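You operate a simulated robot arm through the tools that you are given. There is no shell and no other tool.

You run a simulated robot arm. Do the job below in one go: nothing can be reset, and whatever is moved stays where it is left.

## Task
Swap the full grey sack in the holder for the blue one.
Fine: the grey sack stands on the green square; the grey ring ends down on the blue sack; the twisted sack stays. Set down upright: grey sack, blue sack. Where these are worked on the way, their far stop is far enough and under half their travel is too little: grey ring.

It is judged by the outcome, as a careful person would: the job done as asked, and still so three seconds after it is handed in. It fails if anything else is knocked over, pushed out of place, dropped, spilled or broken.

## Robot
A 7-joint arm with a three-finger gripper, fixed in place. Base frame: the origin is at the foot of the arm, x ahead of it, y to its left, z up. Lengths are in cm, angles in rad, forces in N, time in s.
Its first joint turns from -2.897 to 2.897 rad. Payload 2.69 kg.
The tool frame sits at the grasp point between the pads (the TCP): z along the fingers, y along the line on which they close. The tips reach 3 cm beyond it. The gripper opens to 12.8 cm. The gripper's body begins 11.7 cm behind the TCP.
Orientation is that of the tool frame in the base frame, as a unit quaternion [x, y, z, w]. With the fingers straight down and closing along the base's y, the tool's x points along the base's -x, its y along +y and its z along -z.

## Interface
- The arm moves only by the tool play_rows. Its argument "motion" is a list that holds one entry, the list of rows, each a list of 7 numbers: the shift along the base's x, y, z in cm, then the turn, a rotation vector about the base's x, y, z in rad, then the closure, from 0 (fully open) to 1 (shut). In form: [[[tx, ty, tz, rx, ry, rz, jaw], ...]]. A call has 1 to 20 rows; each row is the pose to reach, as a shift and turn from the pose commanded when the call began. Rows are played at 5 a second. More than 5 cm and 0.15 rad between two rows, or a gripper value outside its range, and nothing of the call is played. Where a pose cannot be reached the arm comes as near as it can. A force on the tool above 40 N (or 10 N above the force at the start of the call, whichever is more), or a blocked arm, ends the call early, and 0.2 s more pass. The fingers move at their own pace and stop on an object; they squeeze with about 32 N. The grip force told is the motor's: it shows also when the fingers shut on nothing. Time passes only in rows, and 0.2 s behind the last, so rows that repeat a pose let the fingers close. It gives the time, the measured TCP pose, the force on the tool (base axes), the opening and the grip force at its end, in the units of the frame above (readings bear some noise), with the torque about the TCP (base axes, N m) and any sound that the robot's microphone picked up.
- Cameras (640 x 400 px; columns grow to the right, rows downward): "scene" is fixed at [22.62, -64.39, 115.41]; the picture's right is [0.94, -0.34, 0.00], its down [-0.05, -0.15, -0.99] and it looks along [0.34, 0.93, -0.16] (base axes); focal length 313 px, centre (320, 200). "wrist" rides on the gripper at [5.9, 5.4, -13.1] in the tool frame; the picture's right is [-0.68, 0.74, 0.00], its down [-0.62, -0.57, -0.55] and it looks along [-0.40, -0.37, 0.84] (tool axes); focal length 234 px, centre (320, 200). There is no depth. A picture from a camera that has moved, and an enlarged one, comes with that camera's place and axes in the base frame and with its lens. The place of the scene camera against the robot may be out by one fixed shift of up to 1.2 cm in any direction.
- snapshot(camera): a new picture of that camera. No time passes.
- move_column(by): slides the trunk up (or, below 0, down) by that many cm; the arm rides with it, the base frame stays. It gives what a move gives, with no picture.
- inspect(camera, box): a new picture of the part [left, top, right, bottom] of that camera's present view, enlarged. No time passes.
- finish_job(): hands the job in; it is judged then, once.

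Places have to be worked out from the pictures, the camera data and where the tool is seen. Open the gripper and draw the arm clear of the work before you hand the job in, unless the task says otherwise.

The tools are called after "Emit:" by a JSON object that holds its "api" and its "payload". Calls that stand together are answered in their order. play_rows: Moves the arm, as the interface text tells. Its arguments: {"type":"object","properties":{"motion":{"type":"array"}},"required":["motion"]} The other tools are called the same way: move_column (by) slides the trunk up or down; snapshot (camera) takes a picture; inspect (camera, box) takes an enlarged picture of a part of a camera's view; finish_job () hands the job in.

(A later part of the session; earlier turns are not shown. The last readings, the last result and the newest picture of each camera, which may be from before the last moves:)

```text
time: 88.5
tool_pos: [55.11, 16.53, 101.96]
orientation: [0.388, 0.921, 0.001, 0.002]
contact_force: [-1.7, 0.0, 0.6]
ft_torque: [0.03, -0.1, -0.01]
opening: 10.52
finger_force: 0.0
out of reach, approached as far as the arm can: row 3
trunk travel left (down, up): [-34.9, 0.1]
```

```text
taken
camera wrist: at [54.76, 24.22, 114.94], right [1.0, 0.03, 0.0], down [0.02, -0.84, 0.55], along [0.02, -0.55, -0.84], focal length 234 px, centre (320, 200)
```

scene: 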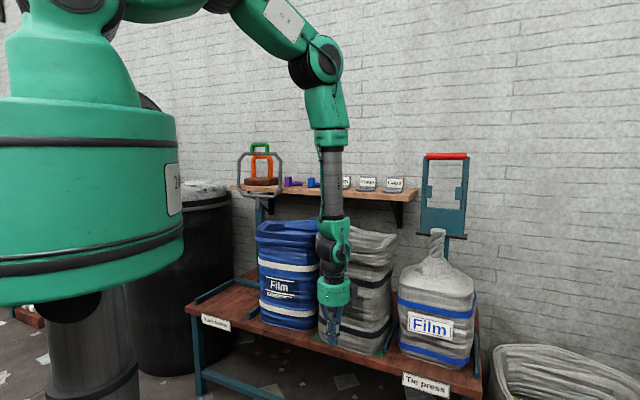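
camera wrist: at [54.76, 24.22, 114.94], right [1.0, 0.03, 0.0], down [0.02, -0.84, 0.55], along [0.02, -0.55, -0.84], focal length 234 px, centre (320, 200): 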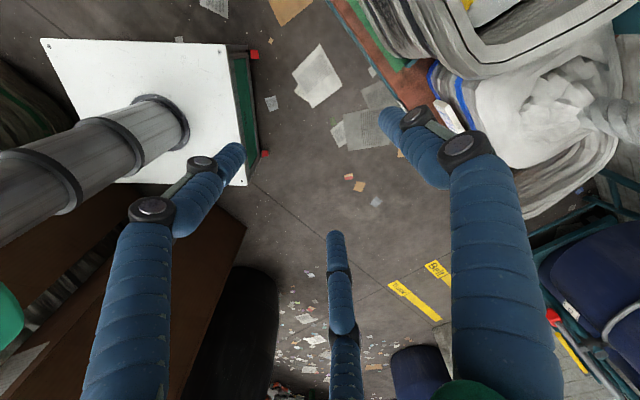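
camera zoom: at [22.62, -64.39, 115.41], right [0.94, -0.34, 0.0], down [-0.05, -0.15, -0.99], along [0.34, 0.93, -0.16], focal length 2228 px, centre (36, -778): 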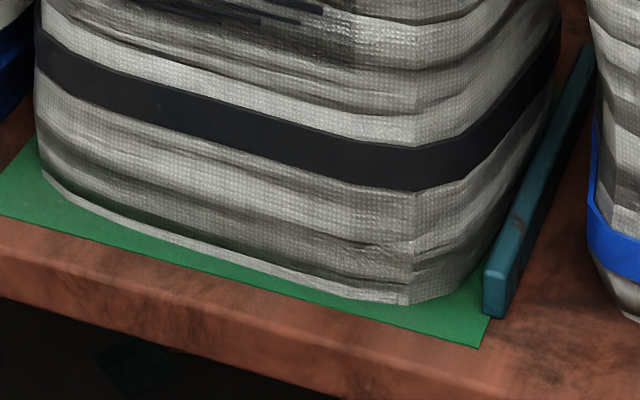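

The grey sack now stands flat and upright on the green square, clear of the bar. Next the blue sack: I move above its near rim for a look.

Emit:
{"api": "play_rows", "payload": {"motion": [[[-2, 3.5, 3, 0, 0, 0, 0.18], [-4, 7.5, 5, 0, 0, 0, 0.18], [-6, 11.5, 7, 0, 0, 0, 0.18], [-8, 15.5, 8, 0, 0, 0, 0.18], [-10, 19.5, 8, 0, 0, 0, 0.18], [-11.5, 23.5, 8, 0, 0, 0, 0.18], [-12, 27.5, 8, 0, 0, 0, 0.18], [-11.5, 30.5, 8, 0, 0, 0, 0.18]]]}}

Emit:
{"api": "snapshot", "payload": {"camera": "wrist"}}

Emit:
{"api": "snapshot", "payload": {"camera": "scene"}}

```text
refused: row 1 steps farther than a row can; nothing moved
```

```text
taken
camera wrist: at [54.76, 24.22, 114.94], right [1.0, 0.03, 0.0], down [0.02, -0.84, 0.55], along [0.02, -0.55, -0.84], focal length 234 px, centre (320, 200)
```

wrist: 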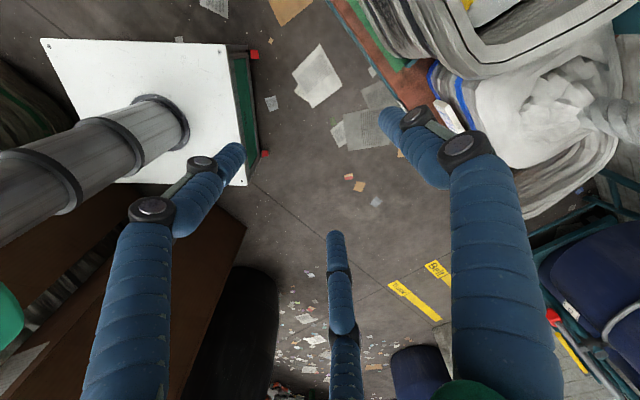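

```text
taken
```

scene: 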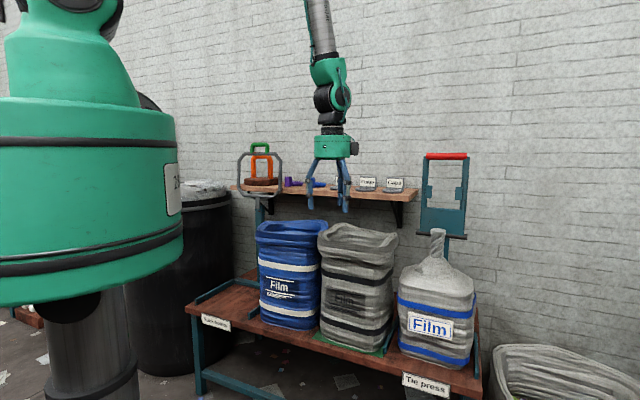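

The first step was slightly too long, so I replay with shorter steps.

Emit:
{"api": "play_rows", "payload": {"motion": [[[-2, 3.2, 1.5, 0, 0, 0, 0.18], [-4, 6.6, 3.5, 0, 0, 0, 0.18], [-6, 10.2, 5.5, 0, 0, 0, 0.18], [-8, 14, 7, 0, 0, 0, 0.18], [-10, 18, 8, 0, 0, 0, 0.18], [-11.5, 22, 8, 0, 0, 0, 0.18], [-12, 26, 8, 0, 0, 0, 0.18], [-11.5, 30, 8, 0, 0, 0, 0.18]]]}}

Emit:
{"api": "snapshot", "payload": {"camera": "wrist"}}

```text
time: 90.3
tool_pos: [43.6, 46.26, 109.84]
orientation: [0.389, 0.921, 0.001, 0.001]
contact_force: [-0.6, -0.5, -0.5]
ft_torque: [0.0, -0.01, 0.02]
opening: 10.48
finger_force: 0.0
trunk travel left (down, up): [-34.9, 0.1]
```

```text
taken
camera wrist: at [43.29, 54.06, 122.81], right [1.0, 0.03, 0.0], down [0.02, -0.84, 0.55], along [0.02, -0.55, -0.84], focal length 234 px, centre (320, 200)
```

wrist: 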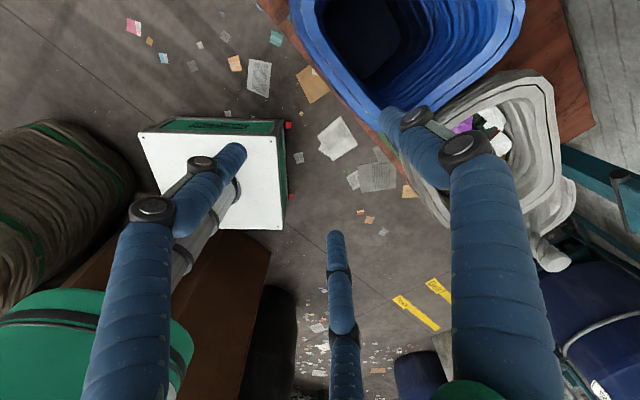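

The blue sack's open rim is at the top of the view. I enlarge it to locate its near wall.

Emit:
{"api": "inspect", "payload": {"camera": "wrist", "box": [270, 0, 430, 130]}}

Emit:
{"api": "inspect", "payload": {"camera": "wrist", "box": [380, 0, 580, 200]}}

Emit:
{"api": "inspect", "payload": {"camera": "scene", "box": [240, 205, 340, 265]}}

```text
3.08 times, centred on (350, 65) of wrist
camera zoom: at [43.29, 54.06, 122.81], right [1.0, 0.03, 0.0], down [0.02, -0.84, 0.55], along [0.02, -0.55, -0.84], focal length 720 px, centre (228, 615)
```

zoom: 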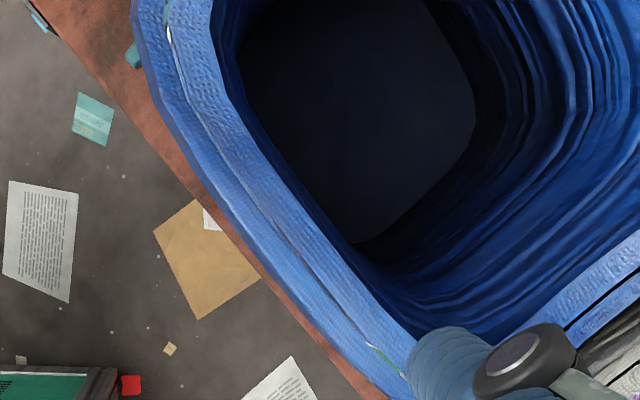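

```text
2.00 times, centred on (480, 100) of wrist
camera zoom: at [43.29, 54.06, 122.81], right [1.0, 0.03, 0.0], down [0.02, -0.84, 0.55], along [0.02, -0.55, -0.84], focal length 468 px, centre (0, 400)
```

zoom: 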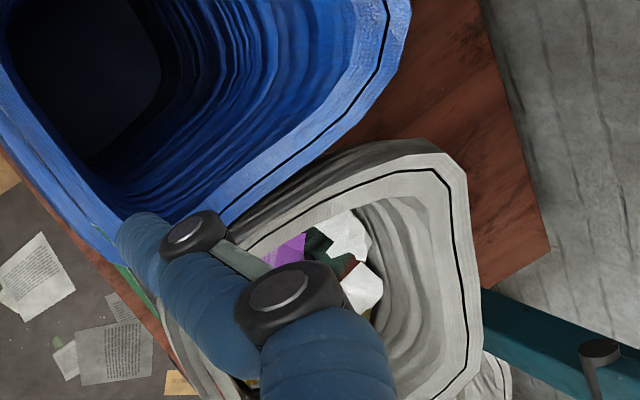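

```text
6.40 times, centred on (290, 235) of scene
camera zoom: at [22.62, -64.39, 115.41], right [0.94, -0.34, 0.0], down [-0.05, -0.15, -0.99], along [0.34, 0.93, -0.16], focal length 2006 px, centre (512, -24)
```

zoom: 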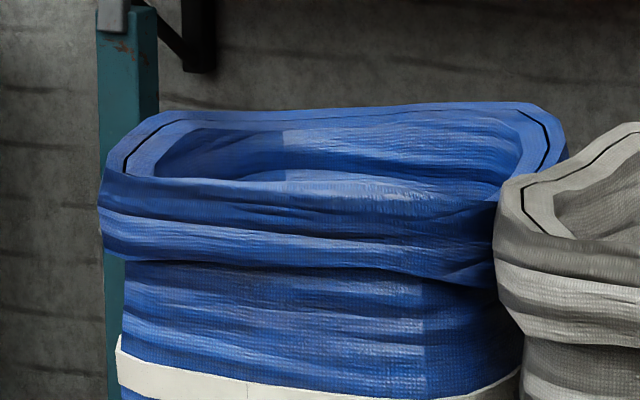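

The blue sack's near wall lies at about n = 67.2–69.9, rim centre near t = -2.5. I position over it with the tool tilted to match the wall's lean, and lower.

Emit:
{"api": "play_rows", "payload": {"motion": [[[1, 1.3, -2, 0.04, -0.04, 0, 0.18], [2, 2.6, -4, 0.08, -0.08, 0, 0.18], [2.9, 3.8, -7, 0.11, -0.11, 0, 0.18], [2.9, 3.8, -11, 0.11, -0.11, 0, 0.18], [2.9, 3.8, -15, 0.11, -0.11, 0, 0.18], [2.9, 3.8, -18, 0.11, -0.11, 0, 0.18], [2.9, 3.8, -18, 0.11, -0.11, 0, 0.18]]]}}

Emit:
{"api": "snapshot", "payload": {"camera": "wrist"}}

Emit:
{"api": "inspect", "payload": {"camera": "scene", "box": [240, 170, 340, 265]}}

```text
time: 91.9
tool_pos: [46.36, 49.95, 91.45]
orientation: [0.387, 0.919, 0.073, 0.03]
contact_force: [0.6, -0.8, 0.3]
ft_torque: [0.01, -0.01, 0.01]
opening: 10.49
finger_force: 0.1
trunk travel left (down, up): [-34.9, 0.1]
```

```text
taken
camera wrist: at [44.61, 56.4, 105.29], right [0.99, 0.02, 0.12], down [-0.03, -0.89, 0.45], along [0.11, -0.45, -0.88], focal length 234 px, centre (320, 200)
```

wrist: 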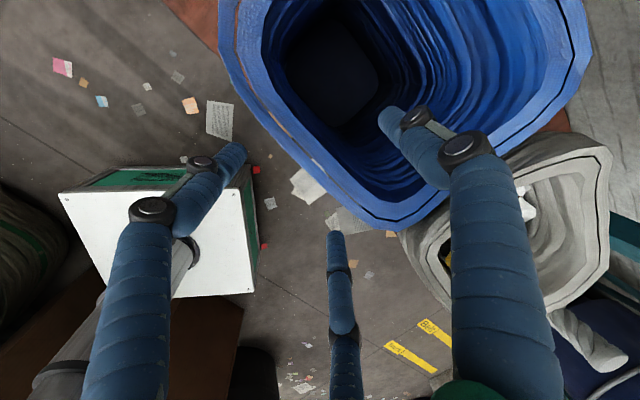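

```text
4.21 times, centred on (290, 218) of scene
camera zoom: at [22.62, -64.39, 115.41], right [0.94, -0.34, 0.0], down [-0.05, -0.15, -0.99], along [0.34, 0.93, -0.16], focal length 1320 px, centre (446, 126)
```

zoom: 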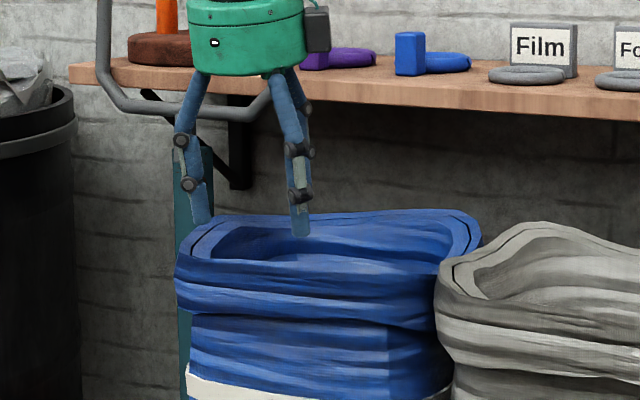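

Alignment looks good, slightly right of centre. I shift 0.5 cm left and lower so the wall sits between the fingers.

Emit:
{"api": "play_rows", "payload": {"motion": [[[-0.35, 0.35, -3, 0, 0, 0, 0.18], [-0.35, 0.35, -6, 0, 0, 0, 0.18], [-0.35, 0.35, -8.5, 0, 0, 0, 0.18], [-0.35, 0.35, -10.1, 0, 0, 0, 0.18], [-0.35, 0.35, -10.1, 0, 0, 0, 0.18]]]}}

Emit:
{"api": "snapshot", "payload": {"camera": "wrist"}}

```text
time: 93.1
tool_pos: [46.01, 50.32, 81.48]
orientation: [0.387, 0.919, 0.074, 0.03]
contact_force: [-0.4, 0.0, 0.1]
ft_torque: [-0.04, 0.01, 0.01]
opening: 10.51
finger_force: 0.1
trunk travel left (down, up): [-34.9, 0.1]
```

```text
taken
camera wrist: at [44.25, 56.71, 95.15], right [0.99, 0.02, 0.12], down [-0.03, -0.89, 0.45], along [0.11, -0.45, -0.88], focal length 234 px, centre (320, 200)
```

wrist: 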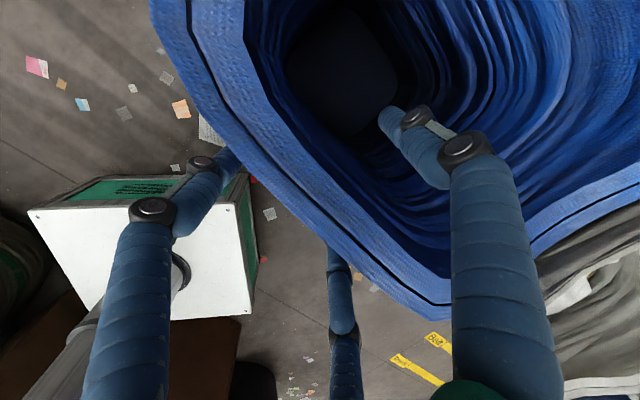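

The wall is between the fingers with no contact. I go 0.8 cm deeper and close.

Emit:
{"api": "play_rows", "payload": {"motion": [[[0, 0, -0.8, 0, 0, 0, 0.18], [0, 0, -0.8, 0, 0, 0, 0.4], [0, 0, -0.8, 0, 0, 0, 0.6], [0, 0, -0.8, 0, 0, 0, 0.75], [0, 0, -0.8, 0, 0, 0, 1], [0, 0, -0.8, 0, 0, 0, 1], [0, 0, -0.8, 0, 0, 0, 1]]]}}

Emit:
{"api": "snapshot", "payload": {"camera": "wrist"}}

Emit:
{"api": "inspect", "payload": {"camera": "scene", "box": [240, 190, 410, 350]}}

```text
time: 94.7
tool_pos: [46.13, 50.37, 80.8]
orientation: [0.388, 0.918, 0.074, 0.03]
contact_force: [0.6, -1.0, -1.0]
ft_torque: [-0.09, 0.14, 0.0]
opening: 3.1
finger_force: 31.8
trunk travel left (down, up): [-34.9, 0.1]
```

```text
taken
camera wrist: at [44.24, 56.72, 94.43], right [0.99, 0.02, 0.12], down [-0.03, -0.89, 0.45], along [0.11, -0.45, -0.88], focal length 234 px, centre (320, 200)
```

wrist: 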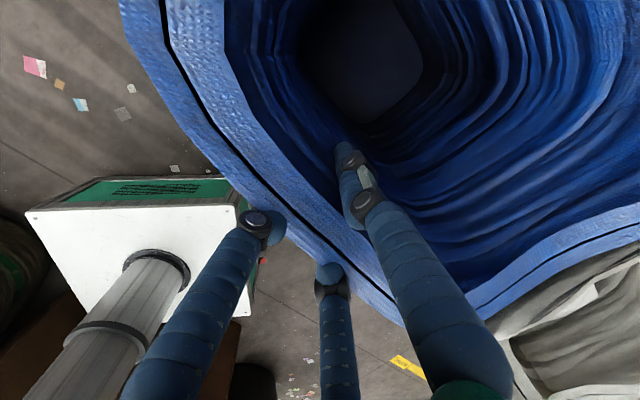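

```text
2.50 times, centred on (325, 270) of scene
camera zoom: at [22.62, -64.39, 115.41], right [0.94, -0.34, 0.0], down [-0.05, -0.15, -0.99], along [0.34, 0.93, -0.16], focal length 783 px, centre (308, 25)
```

zoom: 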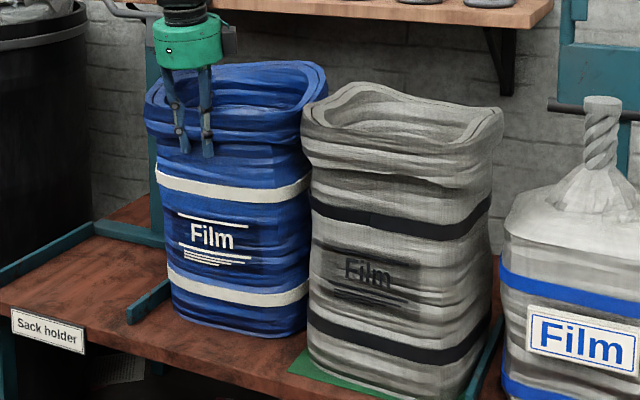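

Closed with almost no torque: a clean grip. I lift 2 cm and check for tilt before carrying it over the guide bar.

Emit:
{"api": "play_rows", "payload": {"motion": [[[0, 0, 0.5, 0, 0, 0, 1], [-0.1, 0.1, 1.2, 0, 0, 0, 1], [-0.3, 0.3, 2, 0, 0, 0, 1], [-0.5, 0.5, 3, 0, 0, 0, 1], [-0.5, 0.5, 3, 0, 0, 0, 1]]]}}

Emit:
{"api": "inspect", "payload": {"camera": "scene", "box": [240, 190, 410, 350]}}

```text
time: 95.9
tool_pos: [45.7, 50.93, 83.82]
orientation: [0.387, 0.919, 0.074, 0.03]
contact_force: [0.2, -0.1, -1.9]
ft_torque: [-0.1, 0.17, -0.02]
opening: 3.08
finger_force: 32.1
trunk travel left (down, up): [-34.9, 0.1]
```

```text
2.50 times, centred on (325, 270) of scene
camera zoom: at [22.62, -64.39, 115.41], right [0.94, -0.34, 0.0], down [-0.05, -0.15, -0.99], along [0.34, 0.93, -0.16], focal length 783 px, centre (308, 25)
```

zoom: 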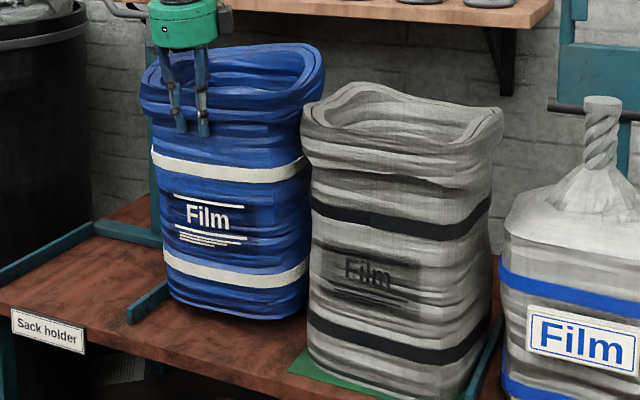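

The blue sack is light (about 2 N) and hangs upright. I raise it another 5 cm and carry it left over the guide bar into the holder's space.

Emit:
{"api": "play_rows", "payload": {"motion": [[[-0.3, 0.3, 1.5, 0, 0, 0, 1], [-0.8, 0.8, 3.5, 0, 0, 0, 1], [-2, 2, 5, 0, 0, 0, 1], [-4.3, 4.3, 5.5, 0, 0, 0, 1], [-6.8, 6.8, 5.5, 0, 0, 0, 1], [-9.3, 9.3, 5.5, 0, 0, 0, 1], [-11.8, 11.8, 5.5, 0, 0, 0, 1], [-14.3, 14.3, 5.5, 0, 0, 0, 1], [-16.8, 16.8, 5.5, 0, 0, 0, 1], [-18.8, 18.8, 5.5, 0, 0, 0, 1], [-20.1, 20.1, 5.5, 0, 0, 0, 1], [-20.1, 20.1, 5.5, 0, 0, 0, 1]]]}}

Emit:
{"api": "inspect", "payload": {"camera": "scene", "box": [180, 180, 320, 340]}}

Emit:
{"api": "snapshot", "payload": {"camera": "wrist"}}

Emit:
{"api": "snapshot", "payload": {"camera": "scene"}}

```text
time: 98.5
tool_pos: [25.52, 71.11, 89.44]
orientation: [0.387, 0.919, 0.073, 0.031]
contact_force: [0.0, -0.7, -1.8]
ft_torque: [-0.13, 0.13, -0.02]
opening: 3.06
finger_force: 32.0
trunk travel left (down, up): [-34.9, 0.1]
```

```text
2.50 times, centred on (250, 260) of scene
camera zoom: at [22.62, -64.39, 115.41], right [0.94, -0.34, 0.0], down [-0.05, -0.15, -0.99], along [0.34, 0.93, -0.16], focal length 783 px, centre (495, 50)
```

zoom: 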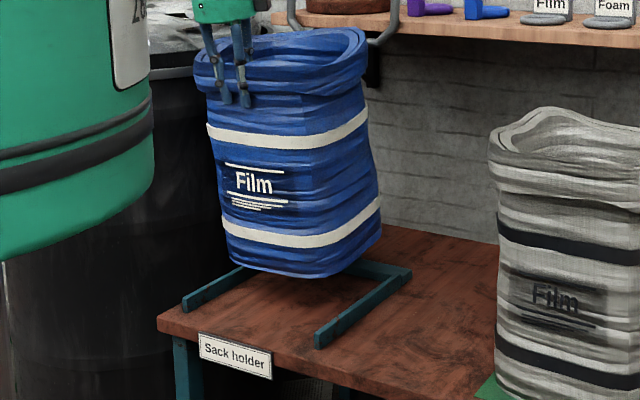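

```text
taken
camera wrist: at [23.71, 77.49, 103.17], right [0.99, 0.02, 0.12], down [-0.03, -0.89, 0.45], along [0.11, -0.45, -0.88], focal length 234 px, centre (320, 200)
```

wrist: 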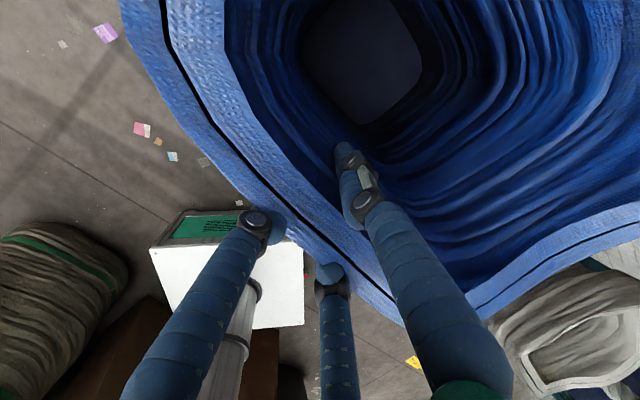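

```text
taken
```

scene: 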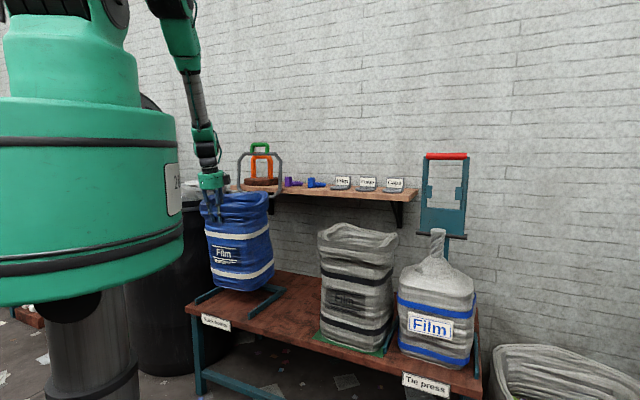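

The blue sack has rolled about 9° (right side up) during the carry. I roll the tool to level it and check.

Emit:
{"api": "play_rows", "payload": {"motion": [[[0, 0, 0, 0.04, 0.04, 0, 1], [0, 0, 0, 0.08, 0.08, 0, 1], [0, 0, 0, 0.11, 0.11, 0, 1], [0, 0, 0, 0.11, 0.11, 0, 1]]]}}

Emit:
{"api": "inspect", "payload": {"camera": "scene", "box": [180, 180, 320, 340]}}

```text
time: 99.5
tool_pos: [25.51, 71.08, 89.63]
orientation: [0.392, 0.913, 0.103, -0.042]
contact_force: [-0.5, 0.8, -2.3]
ft_torque: [-0.12, 0.11, 0.0]
opening: 3.07
finger_force: 32.1
trunk travel left (down, up): [-34.9, 0.1]
```

```text
2.50 times, centred on (250, 260) of scene
camera zoom: at [22.62, -64.39, 115.41], right [0.94, -0.34, 0.0], down [-0.05, -0.15, -0.99], along [0.34, 0.93, -0.16], focal length 783 px, centre (495, 50)
```

zoom: 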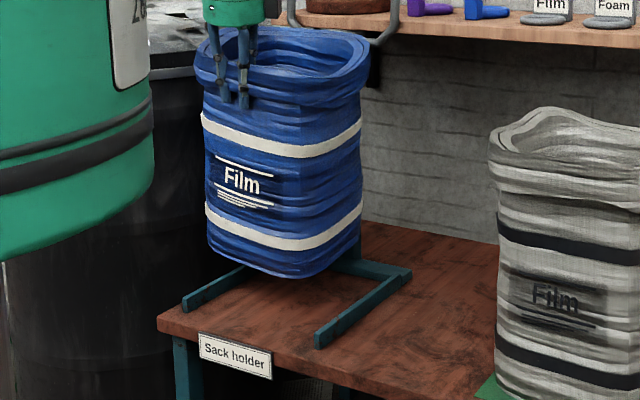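

Level again. The base appears slightly deep (tilted back), so I pitch it by 0.06 rad toward the robot and begin lowering.

Emit:
{"api": "play_rows", "payload": {"motion": [[[0, 0, -0.5, -0.02, 0.02, 0, 1], [0, 0, -1.5, -0.045, 0.045, 0, 1], [0, 0, -3, -0.045, 0.045, 0, 1], [0, 0, -4, -0.045, 0.045, 0, 1], [0, 0, -4, -0.045, 0.045, 0, 1]]]}}

Emit:
{"api": "inspect", "payload": {"camera": "scene", "box": [180, 180, 320, 340]}}

Emit:
{"api": "inspect", "payload": {"camera": "scene", "box": [180, 265, 290, 345]}}

Emit:
{"api": "snapshot", "payload": {"camera": "wrist"}}

```text
time: 100.7
tool_pos: [25.59, 71.0, 85.5]
orientation: [0.394, 0.914, 0.074, -0.053]
contact_force: [-0.1, -0.4, -1.4]
ft_torque: [-0.14, 0.07, -0.01]
opening: 3.07
finger_force: 32.0
trunk travel left (down, up): [-34.9, 0.1]
```

```text
2.50 times, centred on (250, 260) of scene
camera zoom: at [22.62, -64.39, 115.41], right [0.94, -0.34, 0.0], down [-0.05, -0.15, -0.99], along [0.34, 0.93, -0.16], focal length 783 px, centre (495, 50)
```

zoom: 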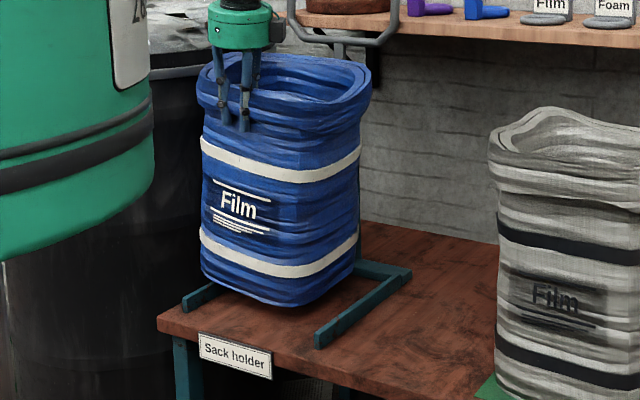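

```text
5.00 times, centred on (235, 305) of scene
camera zoom: at [22.62, -64.39, 115.41], right [0.94, -0.34, 0.0], down [-0.05, -0.15, -0.99], along [0.34, 0.93, -0.16], focal length 1567 px, centre (745, -325)
```

zoom: 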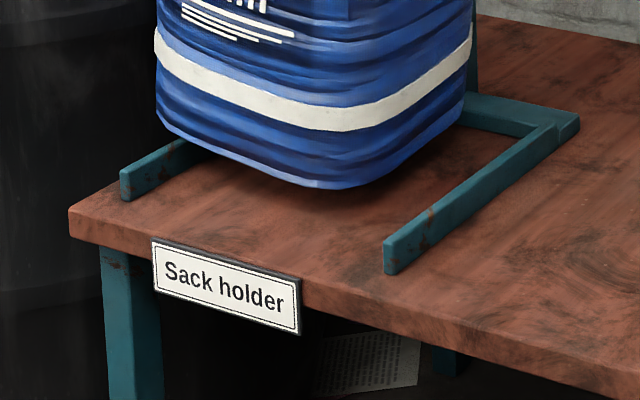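

```text
taken
camera wrist: at [25.92, 76.46, 99.65], right [1.0, 0.02, -0.04], down [0.03, -0.92, 0.39], along [-0.03, -0.39, -0.92], focal length 234 px, centre (320, 200)
```

wrist: 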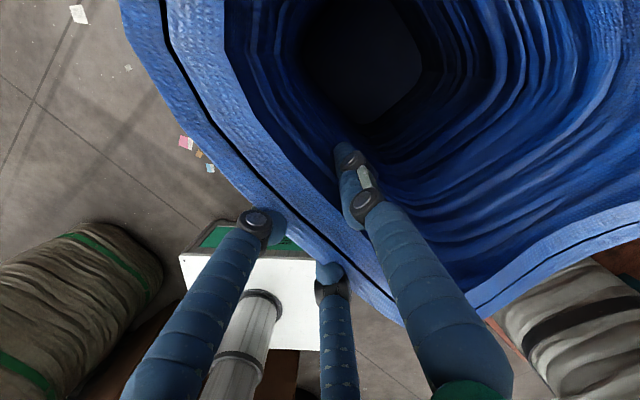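

The base would land against the left bar, with 3–4 cm spare on the right. I shift 1.8 cm right and lower slowly to contact.

Emit:
{"api": "play_rows", "payload": {"motion": [[[0.5, -0.7, 0, 0, 0, 0, 1], [1.0, -1.5, 0, 0, 0, 0, 1], [1.0, -1.5, -1, 0, 0, 0, 1], [1.0, -1.5, -2, 0, 0, 0, 1], [1.0, -1.5, -3, 0, 0, 0, 1], [1.0, -1.5, -3.6, 0, 0, 0, 1], [1.0, -1.5, -4.0, 0, 0, 0, 1]]]}}

Emit:
{"api": "inspect", "payload": {"camera": "scene", "box": [180, 265, 290, 345]}}

Emit:
{"api": "inspect", "payload": {"camera": "scene", "box": [180, 180, 320, 340]}}

```text
time: 102.3
tool_pos: [26.58, 69.59, 81.64]
orientation: [0.394, 0.915, 0.075, -0.053]
contact_force: [-9.3, 1.9, 29.2]
ft_torque: [0.23, 0.47, 0.13]
opening: 3.1
finger_force: 31.8
trunk travel left (down, up): [-34.9, 0.1]
```

```text
5.00 times, centred on (235, 305) of scene
camera zoom: at [22.62, -64.39, 115.41], right [0.94, -0.34, 0.0], down [-0.05, -0.15, -0.99], along [0.34, 0.93, -0.16], focal length 1567 px, centre (745, -325)
```

zoom: 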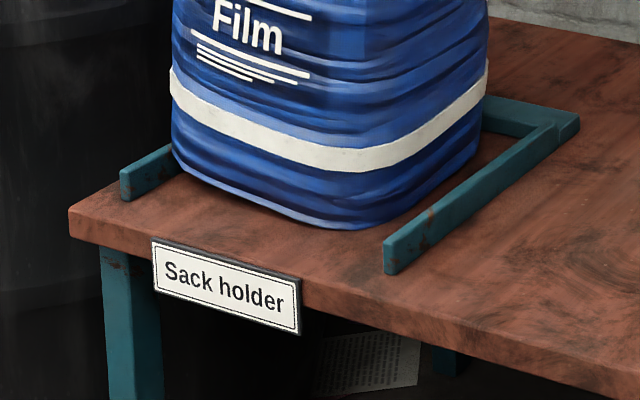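

```text
2.50 times, centred on (250, 260) of scene
camera zoom: at [22.62, -64.39, 115.41], right [0.94, -0.34, 0.0], down [-0.05, -0.15, -0.99], along [0.34, 0.93, -0.16], focal length 783 px, centre (495, 50)
```

zoom: 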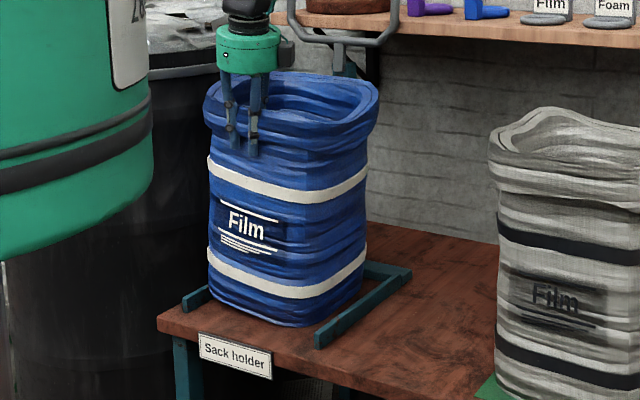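

Contact, with the foot between the bars. I ease off 0.5 cm and release to let it settle.

Emit:
{"api": "play_rows", "payload": {"motion": [[[0, 0, 0.3, 0, 0, 0, 1], [0, 0, 0.3, 0, 0, 0, 0.85], [0, 0, 0.3, 0, 0, 0, 0.7], [0, 0, 0.3, 0, 0, 0, 0.5], [0, 0, 0.3, 0, 0, 0, 0.3], [0, 0, 0.3, 0, 0, 0, 0.22], [0, 0, 0.3, 0, 0, 0, 0.22]]]}}

Emit:
{"api": "inspect", "payload": {"camera": "scene", "box": [180, 265, 290, 345]}}

Emit:
{"api": "inspect", "payload": {"camera": "scene", "box": [180, 180, 320, 340]}}

Emit:
{"api": "snapshot", "payload": {"camera": "wrist"}}

```text
time: 103.9
tool_pos: [26.45, 69.45, 81.69]
orientation: [0.395, 0.914, 0.073, -0.054]
contact_force: [-0.2, -0.5, -0.4]
ft_torque: [0.01, 0.03, 0.0]
opening: 9.99
finger_force: 0.0
trunk travel left (down, up): [-34.9, 0.1]
```

```text
5.00 times, centred on (235, 305) of scene
camera zoom: at [22.62, -64.39, 115.41], right [0.94, -0.34, 0.0], down [-0.05, -0.15, -0.99], along [0.34, 0.93, -0.16], focal length 1567 px, centre (745, -325)
```

zoom: 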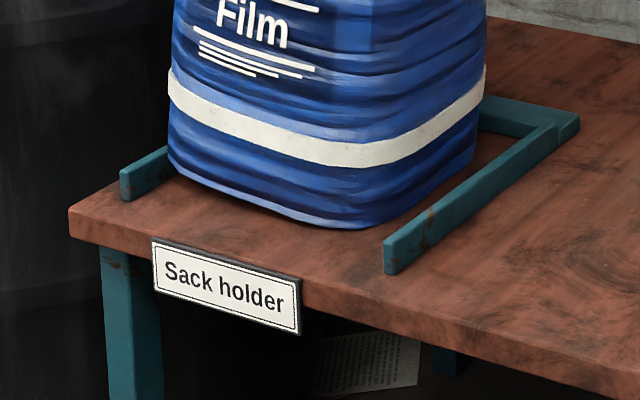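

```text
2.50 times, centred on (250, 260) of scene
camera zoom: at [22.62, -64.39, 115.41], right [0.94, -0.34, 0.0], down [-0.05, -0.15, -0.99], along [0.34, 0.93, -0.16], focal length 783 px, centre (495, 50)
```

zoom: 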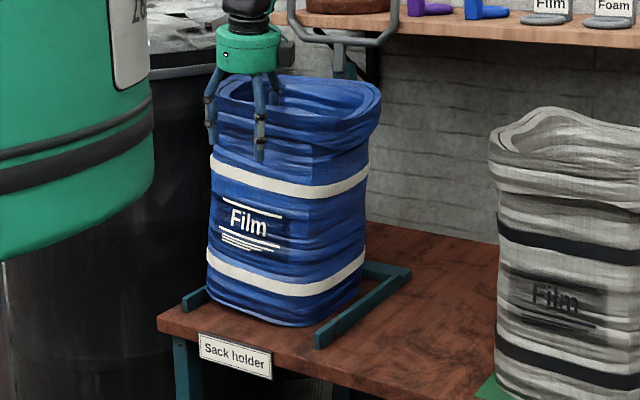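

```text
taken
camera wrist: at [26.99, 74.93, 95.88], right [1.0, 0.02, -0.04], down [0.03, -0.92, 0.39], along [-0.03, -0.39, -0.92], focal length 234 px, centre (320, 200)
```

wrist: 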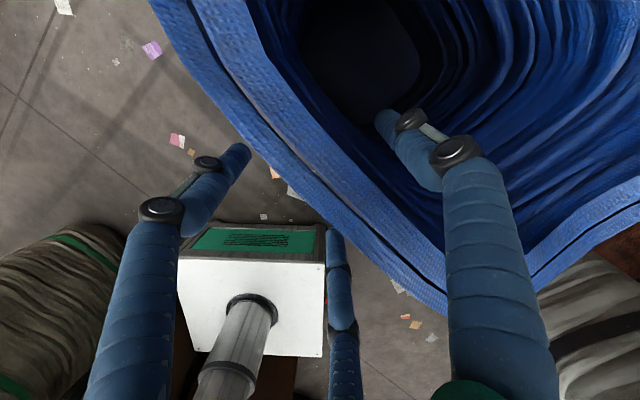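

The band slope shows its left foot edge is propped on the left bar. There are about 4 cm spare on the right, so I regrip here, lift a little, level it, shift 2.2 cm right and 1 cm toward the robot, and set it down again.

Emit:
{"api": "play_rows", "payload": {"motion": [[[0, 0, 0, 0, 0, 0, 0.5], [0, 0, 0, 0, 0, 0, 0.75], [0, 0, 0, 0, 0, 0, 1], [0, 0, 0, 0, 0, 0, 1], [0, 0, 0.8, -0.01, -0.01, 0, 1], [0, 0, 1.8, -0.03, -0.03, 0, 1], [0, 0, 2.6, -0.042, -0.042, 0, 1], [0.5, -1.1, 2.6, -0.042, -0.042, 0, 1], [0.85, -2.2, 2.6, -0.042, -0.042, 0, 1], [0.85, -2.2, 2.6, -0.042, -0.042, 0, 1]]]}}

Emit:
{"api": "inspect", "payload": {"camera": "scene", "box": [180, 265, 290, 345]}}

Emit:
{"api": "inspect", "payload": {"camera": "scene", "box": [180, 180, 320, 340]}}

```text
time: 106.1
tool_pos: [27.41, 67.39, 84.33]
orientation: [0.394, 0.916, 0.062, -0.026]
contact_force: [0.2, -0.2, -1.1]
ft_torque: [-0.08, 0.11, 0.02]
opening: 2.94
finger_force: 32.0
trunk travel left (down, up): [-34.9, 0.1]
```

```text
5.00 times, centred on (235, 305) of scene
camera zoom: at [22.62, -64.39, 115.41], right [0.94, -0.34, 0.0], down [-0.05, -0.15, -0.99], along [0.34, 0.93, -0.16], focal length 1567 px, centre (745, -325)
```

zoom: 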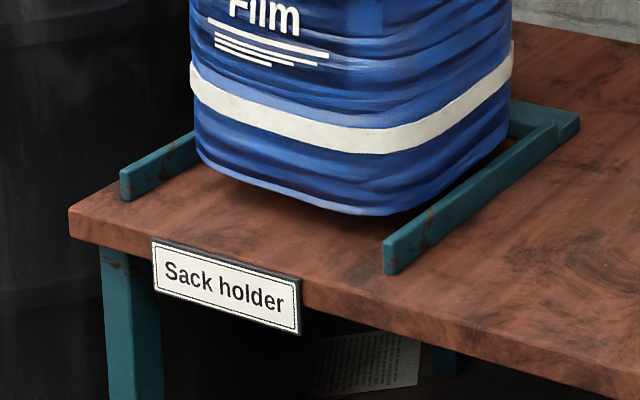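

```text
2.50 times, centred on (250, 260) of scene
camera zoom: at [22.62, -64.39, 115.41], right [0.94, -0.34, 0.0], down [-0.05, -0.15, -0.99], along [0.34, 0.93, -0.16], focal length 783 px, centre (495, 50)
```

zoom: 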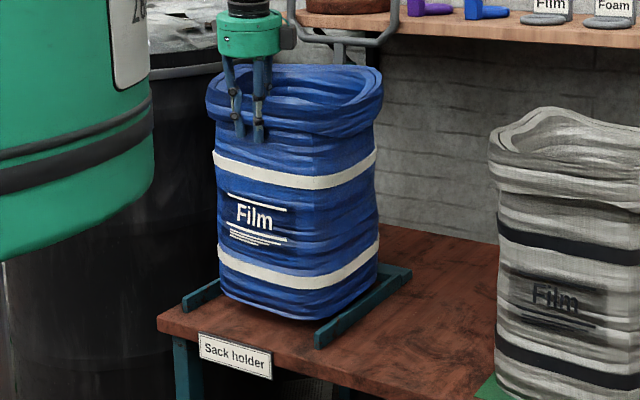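

Now it is about 1.4 cm too far right. I shift back by that much and lower to contact.

Emit:
{"api": "play_rows", "payload": {"motion": [[[-0.5, 0.5, 0, 0, 0, 0, 1], [-1.0, 1.0, 0, 0, 0, 0, 1], [-1.0, 1.0, -0.8, 0, 0, 0, 1], [-1.0, 1.0, -1.6, 0, 0, 0, 1], [-1.0, 1.0, -2.2, 0, 0, 0, 1], [-1.0, 1.0, -2.6, 0, 0, 0, 1]]]}}

Emit:
{"api": "inspect", "payload": {"camera": "scene", "box": [180, 265, 290, 345]}}

```text
time: 107.5
tool_pos: [26.39, 68.22, 81.47]
orientation: [0.394, 0.917, 0.062, -0.025]
contact_force: [-0.3, 0.4, -1.0]
ft_torque: [-0.14, 0.15, -0.03]
opening: 2.9
finger_force: 31.8
trunk travel left (down, up): [-34.9, 0.1]
```

```text
5.00 times, centred on (235, 305) of scene
camera zoom: at [22.62, -64.39, 115.41], right [0.94, -0.34, 0.0], down [-0.05, -0.15, -0.99], along [0.34, 0.93, -0.16], focal length 1567 px, centre (745, -325)
```

zoom: 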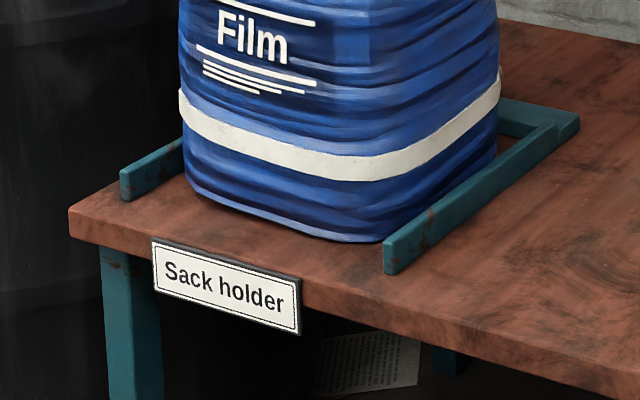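

The foot is inside both bars (the right bar shows in front of it). I lower the last bit and release.

Emit:
{"api": "play_rows", "payload": {"motion": [[[-0.1, 0.1, -0.3, 0, 0, 0, 1], [-0.2, 0.2, -0.6, 0, 0, 0, 1], [-0.2, 0.2, -0.9, 0, 0, 0, 1], [-0.2, 0.2, -0.9, 0, 0, 0, 1]]]}}

Emit:
{"api": "inspect", "payload": {"camera": "scene", "box": [180, 265, 290, 345]}}

```text
time: 108.7
tool_pos: [26.23, 68.9, 81.18]
orientation: [0.394, 0.916, 0.065, -0.026]
contact_force: [-6.1, -0.6, 12.6]
ft_torque: [-0.88, 0.83, -0.27]
opening: 2.96
finger_force: 31.3
trunk travel left (down, up): [-34.9, 0.1]
stopped in row 4: the force on the tool passed its limit at 41 N (the readings are from after the stop); the commanded pose is now the measured one
```

```text
5.00 times, centred on (235, 305) of scene
camera zoom: at [22.62, -64.39, 115.41], right [0.94, -0.34, 0.0], down [-0.05, -0.15, -0.99], along [0.34, 0.93, -0.16], focal length 1567 px, centre (745, -325)
```

zoom: 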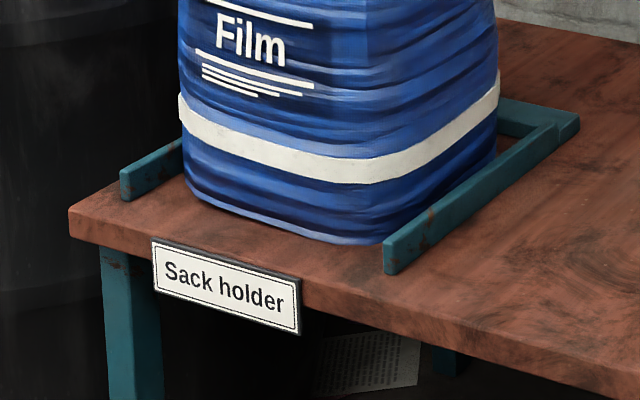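

Firm contact on the bench. I release and look at how it stands.

Emit:
{"api": "play_rows", "payload": {"motion": [[[0, 0, 0.1, 0, 0, 0, 0.85], [0, 0, 0.1, 0, 0, 0, 0.7], [0, 0, 0.1, 0, 0, 0, 0.5], [0, 0, 0.1, 0, 0, 0, 0.3], [0, 0, 0.1, 0, 0, 0, 0.22], [0, 0, 0.1, 0, 0, 0, 0.22]]]}}

Emit:
{"api": "inspect", "payload": {"camera": "scene", "box": [180, 265, 290, 345]}}

Emit:
{"api": "inspect", "payload": {"camera": "scene", "box": [180, 180, 320, 340]}}

Emit:
{"api": "snapshot", "payload": {"camera": "wrist"}}

```text
time: 110.1
tool_pos: [26.17, 68.87, 81.02]
orientation: [0.394, 0.917, 0.064, -0.025]
contact_force: [-0.3, -0.1, 0.2]
ft_torque: [0.04, 0.03, -0.03]
opening: 9.99
finger_force: 0.1
trunk travel left (down, up): [-34.9, 0.1]
```

```text
5.00 times, centred on (235, 305) of scene
camera zoom: at [22.62, -64.39, 115.41], right [0.94, -0.34, 0.0], down [-0.05, -0.15, -0.99], along [0.34, 0.93, -0.16], focal length 1567 px, centre (745, -325)
```

zoom: 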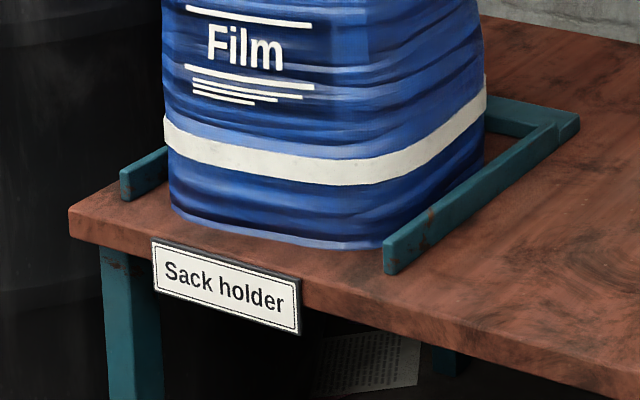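

```text
2.50 times, centred on (250, 260) of scene
camera zoom: at [22.62, -64.39, 115.41], right [0.94, -0.34, 0.0], down [-0.05, -0.15, -0.99], along [0.34, 0.93, -0.16], focal length 783 px, centre (495, 50)
```

zoom: 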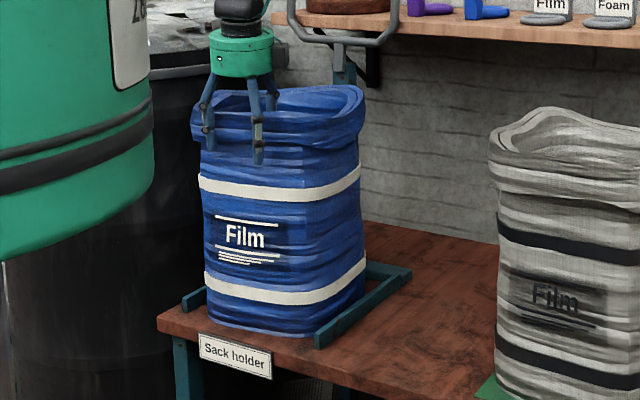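

```text
taken
camera wrist: at [26.02, 74.85, 95.05], right [1.0, 0.02, 0.01], down [0.01, -0.9, 0.43], along [0.01, -0.43, -0.9], focal length 234 px, centre (320, 200)
```

wrist: 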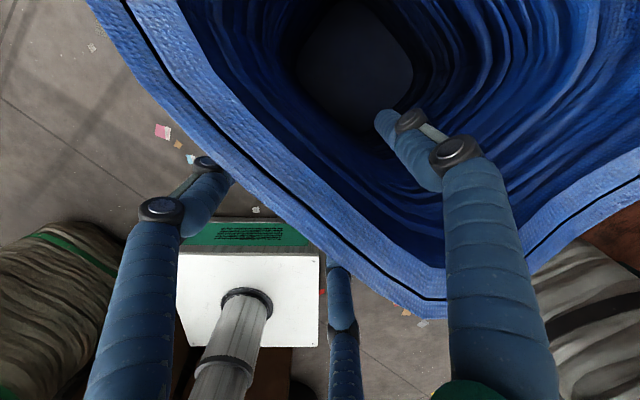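

I zoom in on the foot to judge whether it's flat between the bars now.

Emit:
{"api": "inspect", "payload": {"camera": "scene", "box": [200, 290, 270, 330]}}

Emit:
{"api": "inspect", "payload": {"camera": "scene", "box": [190, 205, 280, 255]}}

```text
9.14 times, centred on (235, 310) of scene
camera zoom: at [22.62, -64.39, 115.41], right [0.94, -0.34, 0.0], down [-0.05, -0.15, -0.99], along [0.34, 0.93, -0.16], focal length 2865 px, centre (1097, -806)
```

zoom: 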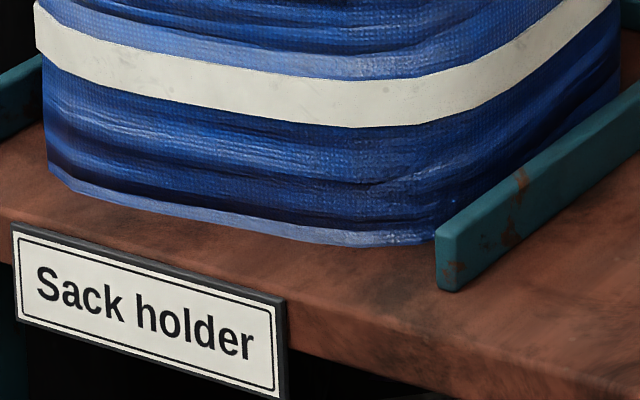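

```text
7.11 times, centred on (235, 230) of scene
camera zoom: at [22.62, -64.39, 115.41], right [0.94, -0.34, 0.0], down [-0.05, -0.15, -0.99], along [0.34, 0.93, -0.16], focal length 2228 px, centre (924, -13)
```

zoom: 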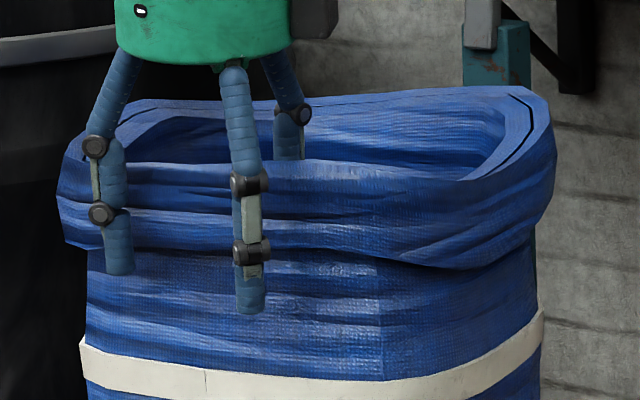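

The bottom edge is less steep than the bench edge, so its right foot edge is still propped on the right bar by a centimetre or two. I grip the rim where it is and drag it 1.4 cm left without lifting, then release.

Emit:
{"api": "play_rows", "payload": {"motion": [[[0, 0, 0, 0, 0, 0, 0.5], [0, 0, 0, 0, 0, 0, 0.75], [0, 0, 0, 0, 0, 0, 1], [0, 0, 0, 0, 0, 0, 1], [-0.25, 0.25, 0.1, 0, 0, 0, 1], [-0.5, 0.5, 0.1, 0, 0, 0, 1], [-0.75, 0.75, 0.1, 0, 0, 0, 1], [-1.0, 1.0, 0.1, 0, 0, 0, 1], [-1.0, 1.0, 0.1, 0, 0, 0, 1]]]}}

Emit:
{"api": "inspect", "payload": {"camera": "scene", "box": [200, 290, 270, 330]}}

Emit:
{"api": "inspect", "payload": {"camera": "scene", "box": [180, 180, 320, 340]}}

```text
time: 112.1
tool_pos: [25.25, 69.92, 81.21]
orientation: [0.394, 0.916, 0.064, -0.026]
contact_force: [0.4, 1.4, -1.7]
ft_torque: [-0.09, 0.12, 0.04]
opening: 3.09
finger_force: 31.7
trunk travel left (down, up): [-34.9, 0.1]
```

```text
9.14 times, centred on (235, 310) of scene
camera zoom: at [22.62, -64.39, 115.41], right [0.94, -0.34, 0.0], down [-0.05, -0.15, -0.99], along [0.34, 0.93, -0.16], focal length 2865 px, centre (1097, -806)
```

zoom: 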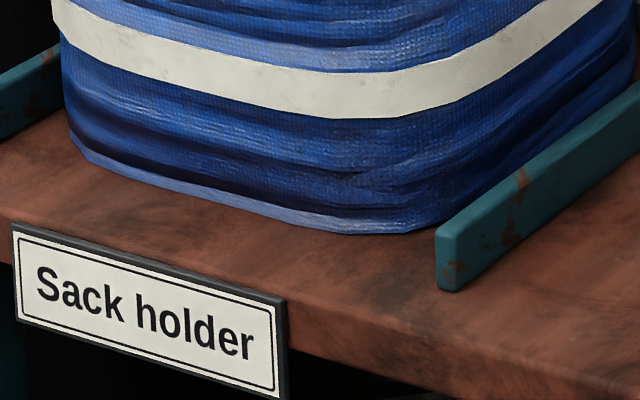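

```text
2.50 times, centred on (250, 260) of scene
camera zoom: at [22.62, -64.39, 115.41], right [0.94, -0.34, 0.0], down [-0.05, -0.15, -0.99], along [0.34, 0.93, -0.16], focal length 783 px, centre (495, 50)
```

zoom: 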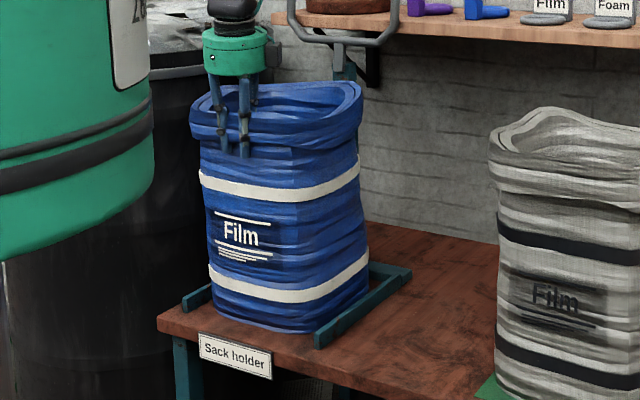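

Now it is close to upright and nearly lifted; the base needs about 0.8 cm more to the left. I shift and set it down.

Emit:
{"api": "play_rows", "payload": {"motion": [[[0, 0, 0.5, 0, 0, 0, 1], [-0.3, 0.3, 0.6, 0.01, 0.01, 0, 1], [-0.6, 0.6, 0.6, 0.015, 0.015, 0, 1], [-0.6, 0.6, 0.1, 0.015, 0.015, 0, 1], [-0.6, 0.6, -0.2, 0.015, 0.015, 0, 1], [-0.6, 0.6, -0.5, 0.015, 0.015, 0, 1]]]}}

Emit:
{"api": "inspect", "payload": {"camera": "scene", "box": [200, 290, 270, 330]}}

Emit:
{"api": "inspect", "payload": {"camera": "scene", "box": [180, 180, 320, 340]}}

```text
time: 113.5
tool_pos: [24.64, 70.78, 81.01]
orientation: [0.393, 0.916, 0.071, -0.035]
contact_force: [-6.5, -1.5, 40.0]
ft_torque: [-1.28, 0.33, -0.34]
opening: 3.15
finger_force: 32.0
trunk travel left (down, up): [-34.9, 0.1]
```

```text
9.14 times, centred on (235, 310) of scene
camera zoom: at [22.62, -64.39, 115.41], right [0.94, -0.34, 0.0], down [-0.05, -0.15, -0.99], along [0.34, 0.93, -0.16], focal length 2865 px, centre (1097, -806)
```

zoom: 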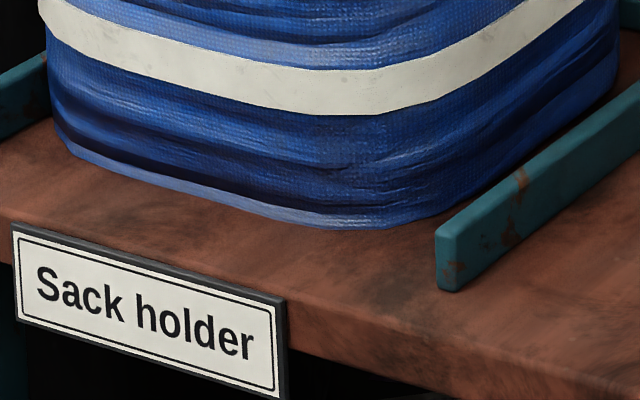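

```text
2.50 times, centred on (250, 260) of scene
camera zoom: at [22.62, -64.39, 115.41], right [0.94, -0.34, 0.0], down [-0.05, -0.15, -0.99], along [0.34, 0.93, -0.16], focal length 783 px, centre (495, 50)
```

zoom: 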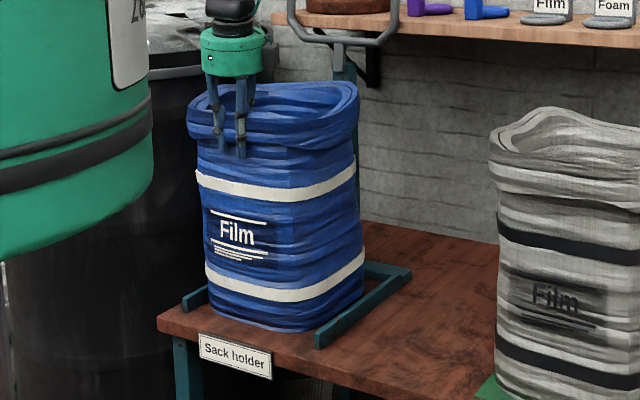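

The foot is now visibly between the bars with wood showing on both sides. I release.

Emit:
{"api": "play_rows", "payload": {"motion": [[[0, 0, 0.2, 0, 0, 0, 1], [0, 0, 0.2, 0, 0, 0, 0.85], [0, 0, 0.2, 0, 0, 0, 0.7], [0, 0, 0.2, 0, 0, 0, 0.5], [0, 0, 0.2, 0, 0, 0, 0.3], [0, 0, 0.2, 0, 0, 0, 0.22], [0, 0, 0.2, 0, 0, 0, 0.22]]]}}

Emit:
{"api": "inspect", "payload": {"camera": "scene", "box": [200, 290, 270, 330]}}

Emit:
{"api": "inspect", "payload": {"camera": "scene", "box": [180, 180, 320, 340]}}

Emit:
{"api": "snapshot", "payload": {"camera": "wrist"}}

```text
time: 115.1
tool_pos: [24.74, 70.35, 80.75]
orientation: [0.394, 0.916, 0.068, -0.035]
contact_force: [0.1, -1.2, 0.4]
ft_torque: [-0.02, 0.03, -0.02]
opening: 9.98
finger_force: 0.1
trunk travel left (down, up): [-34.9, 0.1]
```

```text
9.14 times, centred on (235, 310) of scene
camera zoom: at [22.62, -64.39, 115.41], right [0.94, -0.34, 0.0], down [-0.05, -0.15, -0.99], along [0.34, 0.93, -0.16], focal length 2865 px, centre (1097, -806)
```

zoom: 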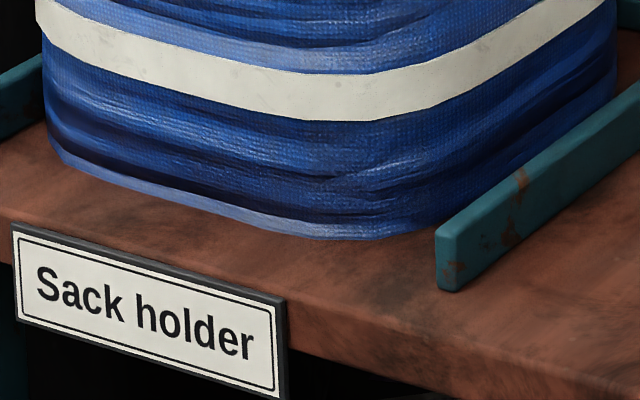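

```text
2.50 times, centred on (250, 260) of scene
camera zoom: at [22.62, -64.39, 115.41], right [0.94, -0.34, 0.0], down [-0.05, -0.15, -0.99], along [0.34, 0.93, -0.16], focal length 783 px, centre (495, 50)
```

zoom: 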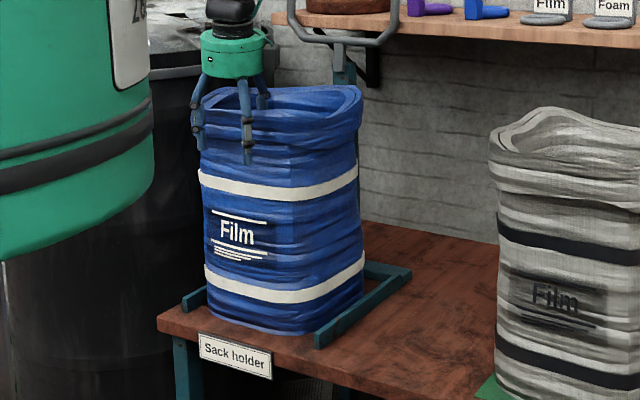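

```text
taken
camera wrist: at [24.65, 76.14, 94.91], right [1.0, 0.02, -0.01], down [0.02, -0.91, 0.41], along [0.0, -0.41, -0.91], focal length 234 px, centre (320, 200)
```

wrist: 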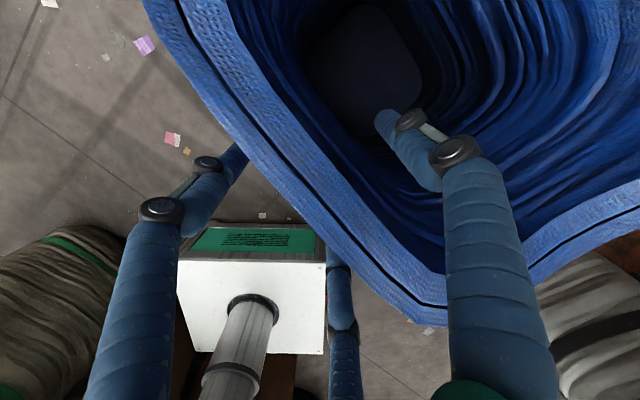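

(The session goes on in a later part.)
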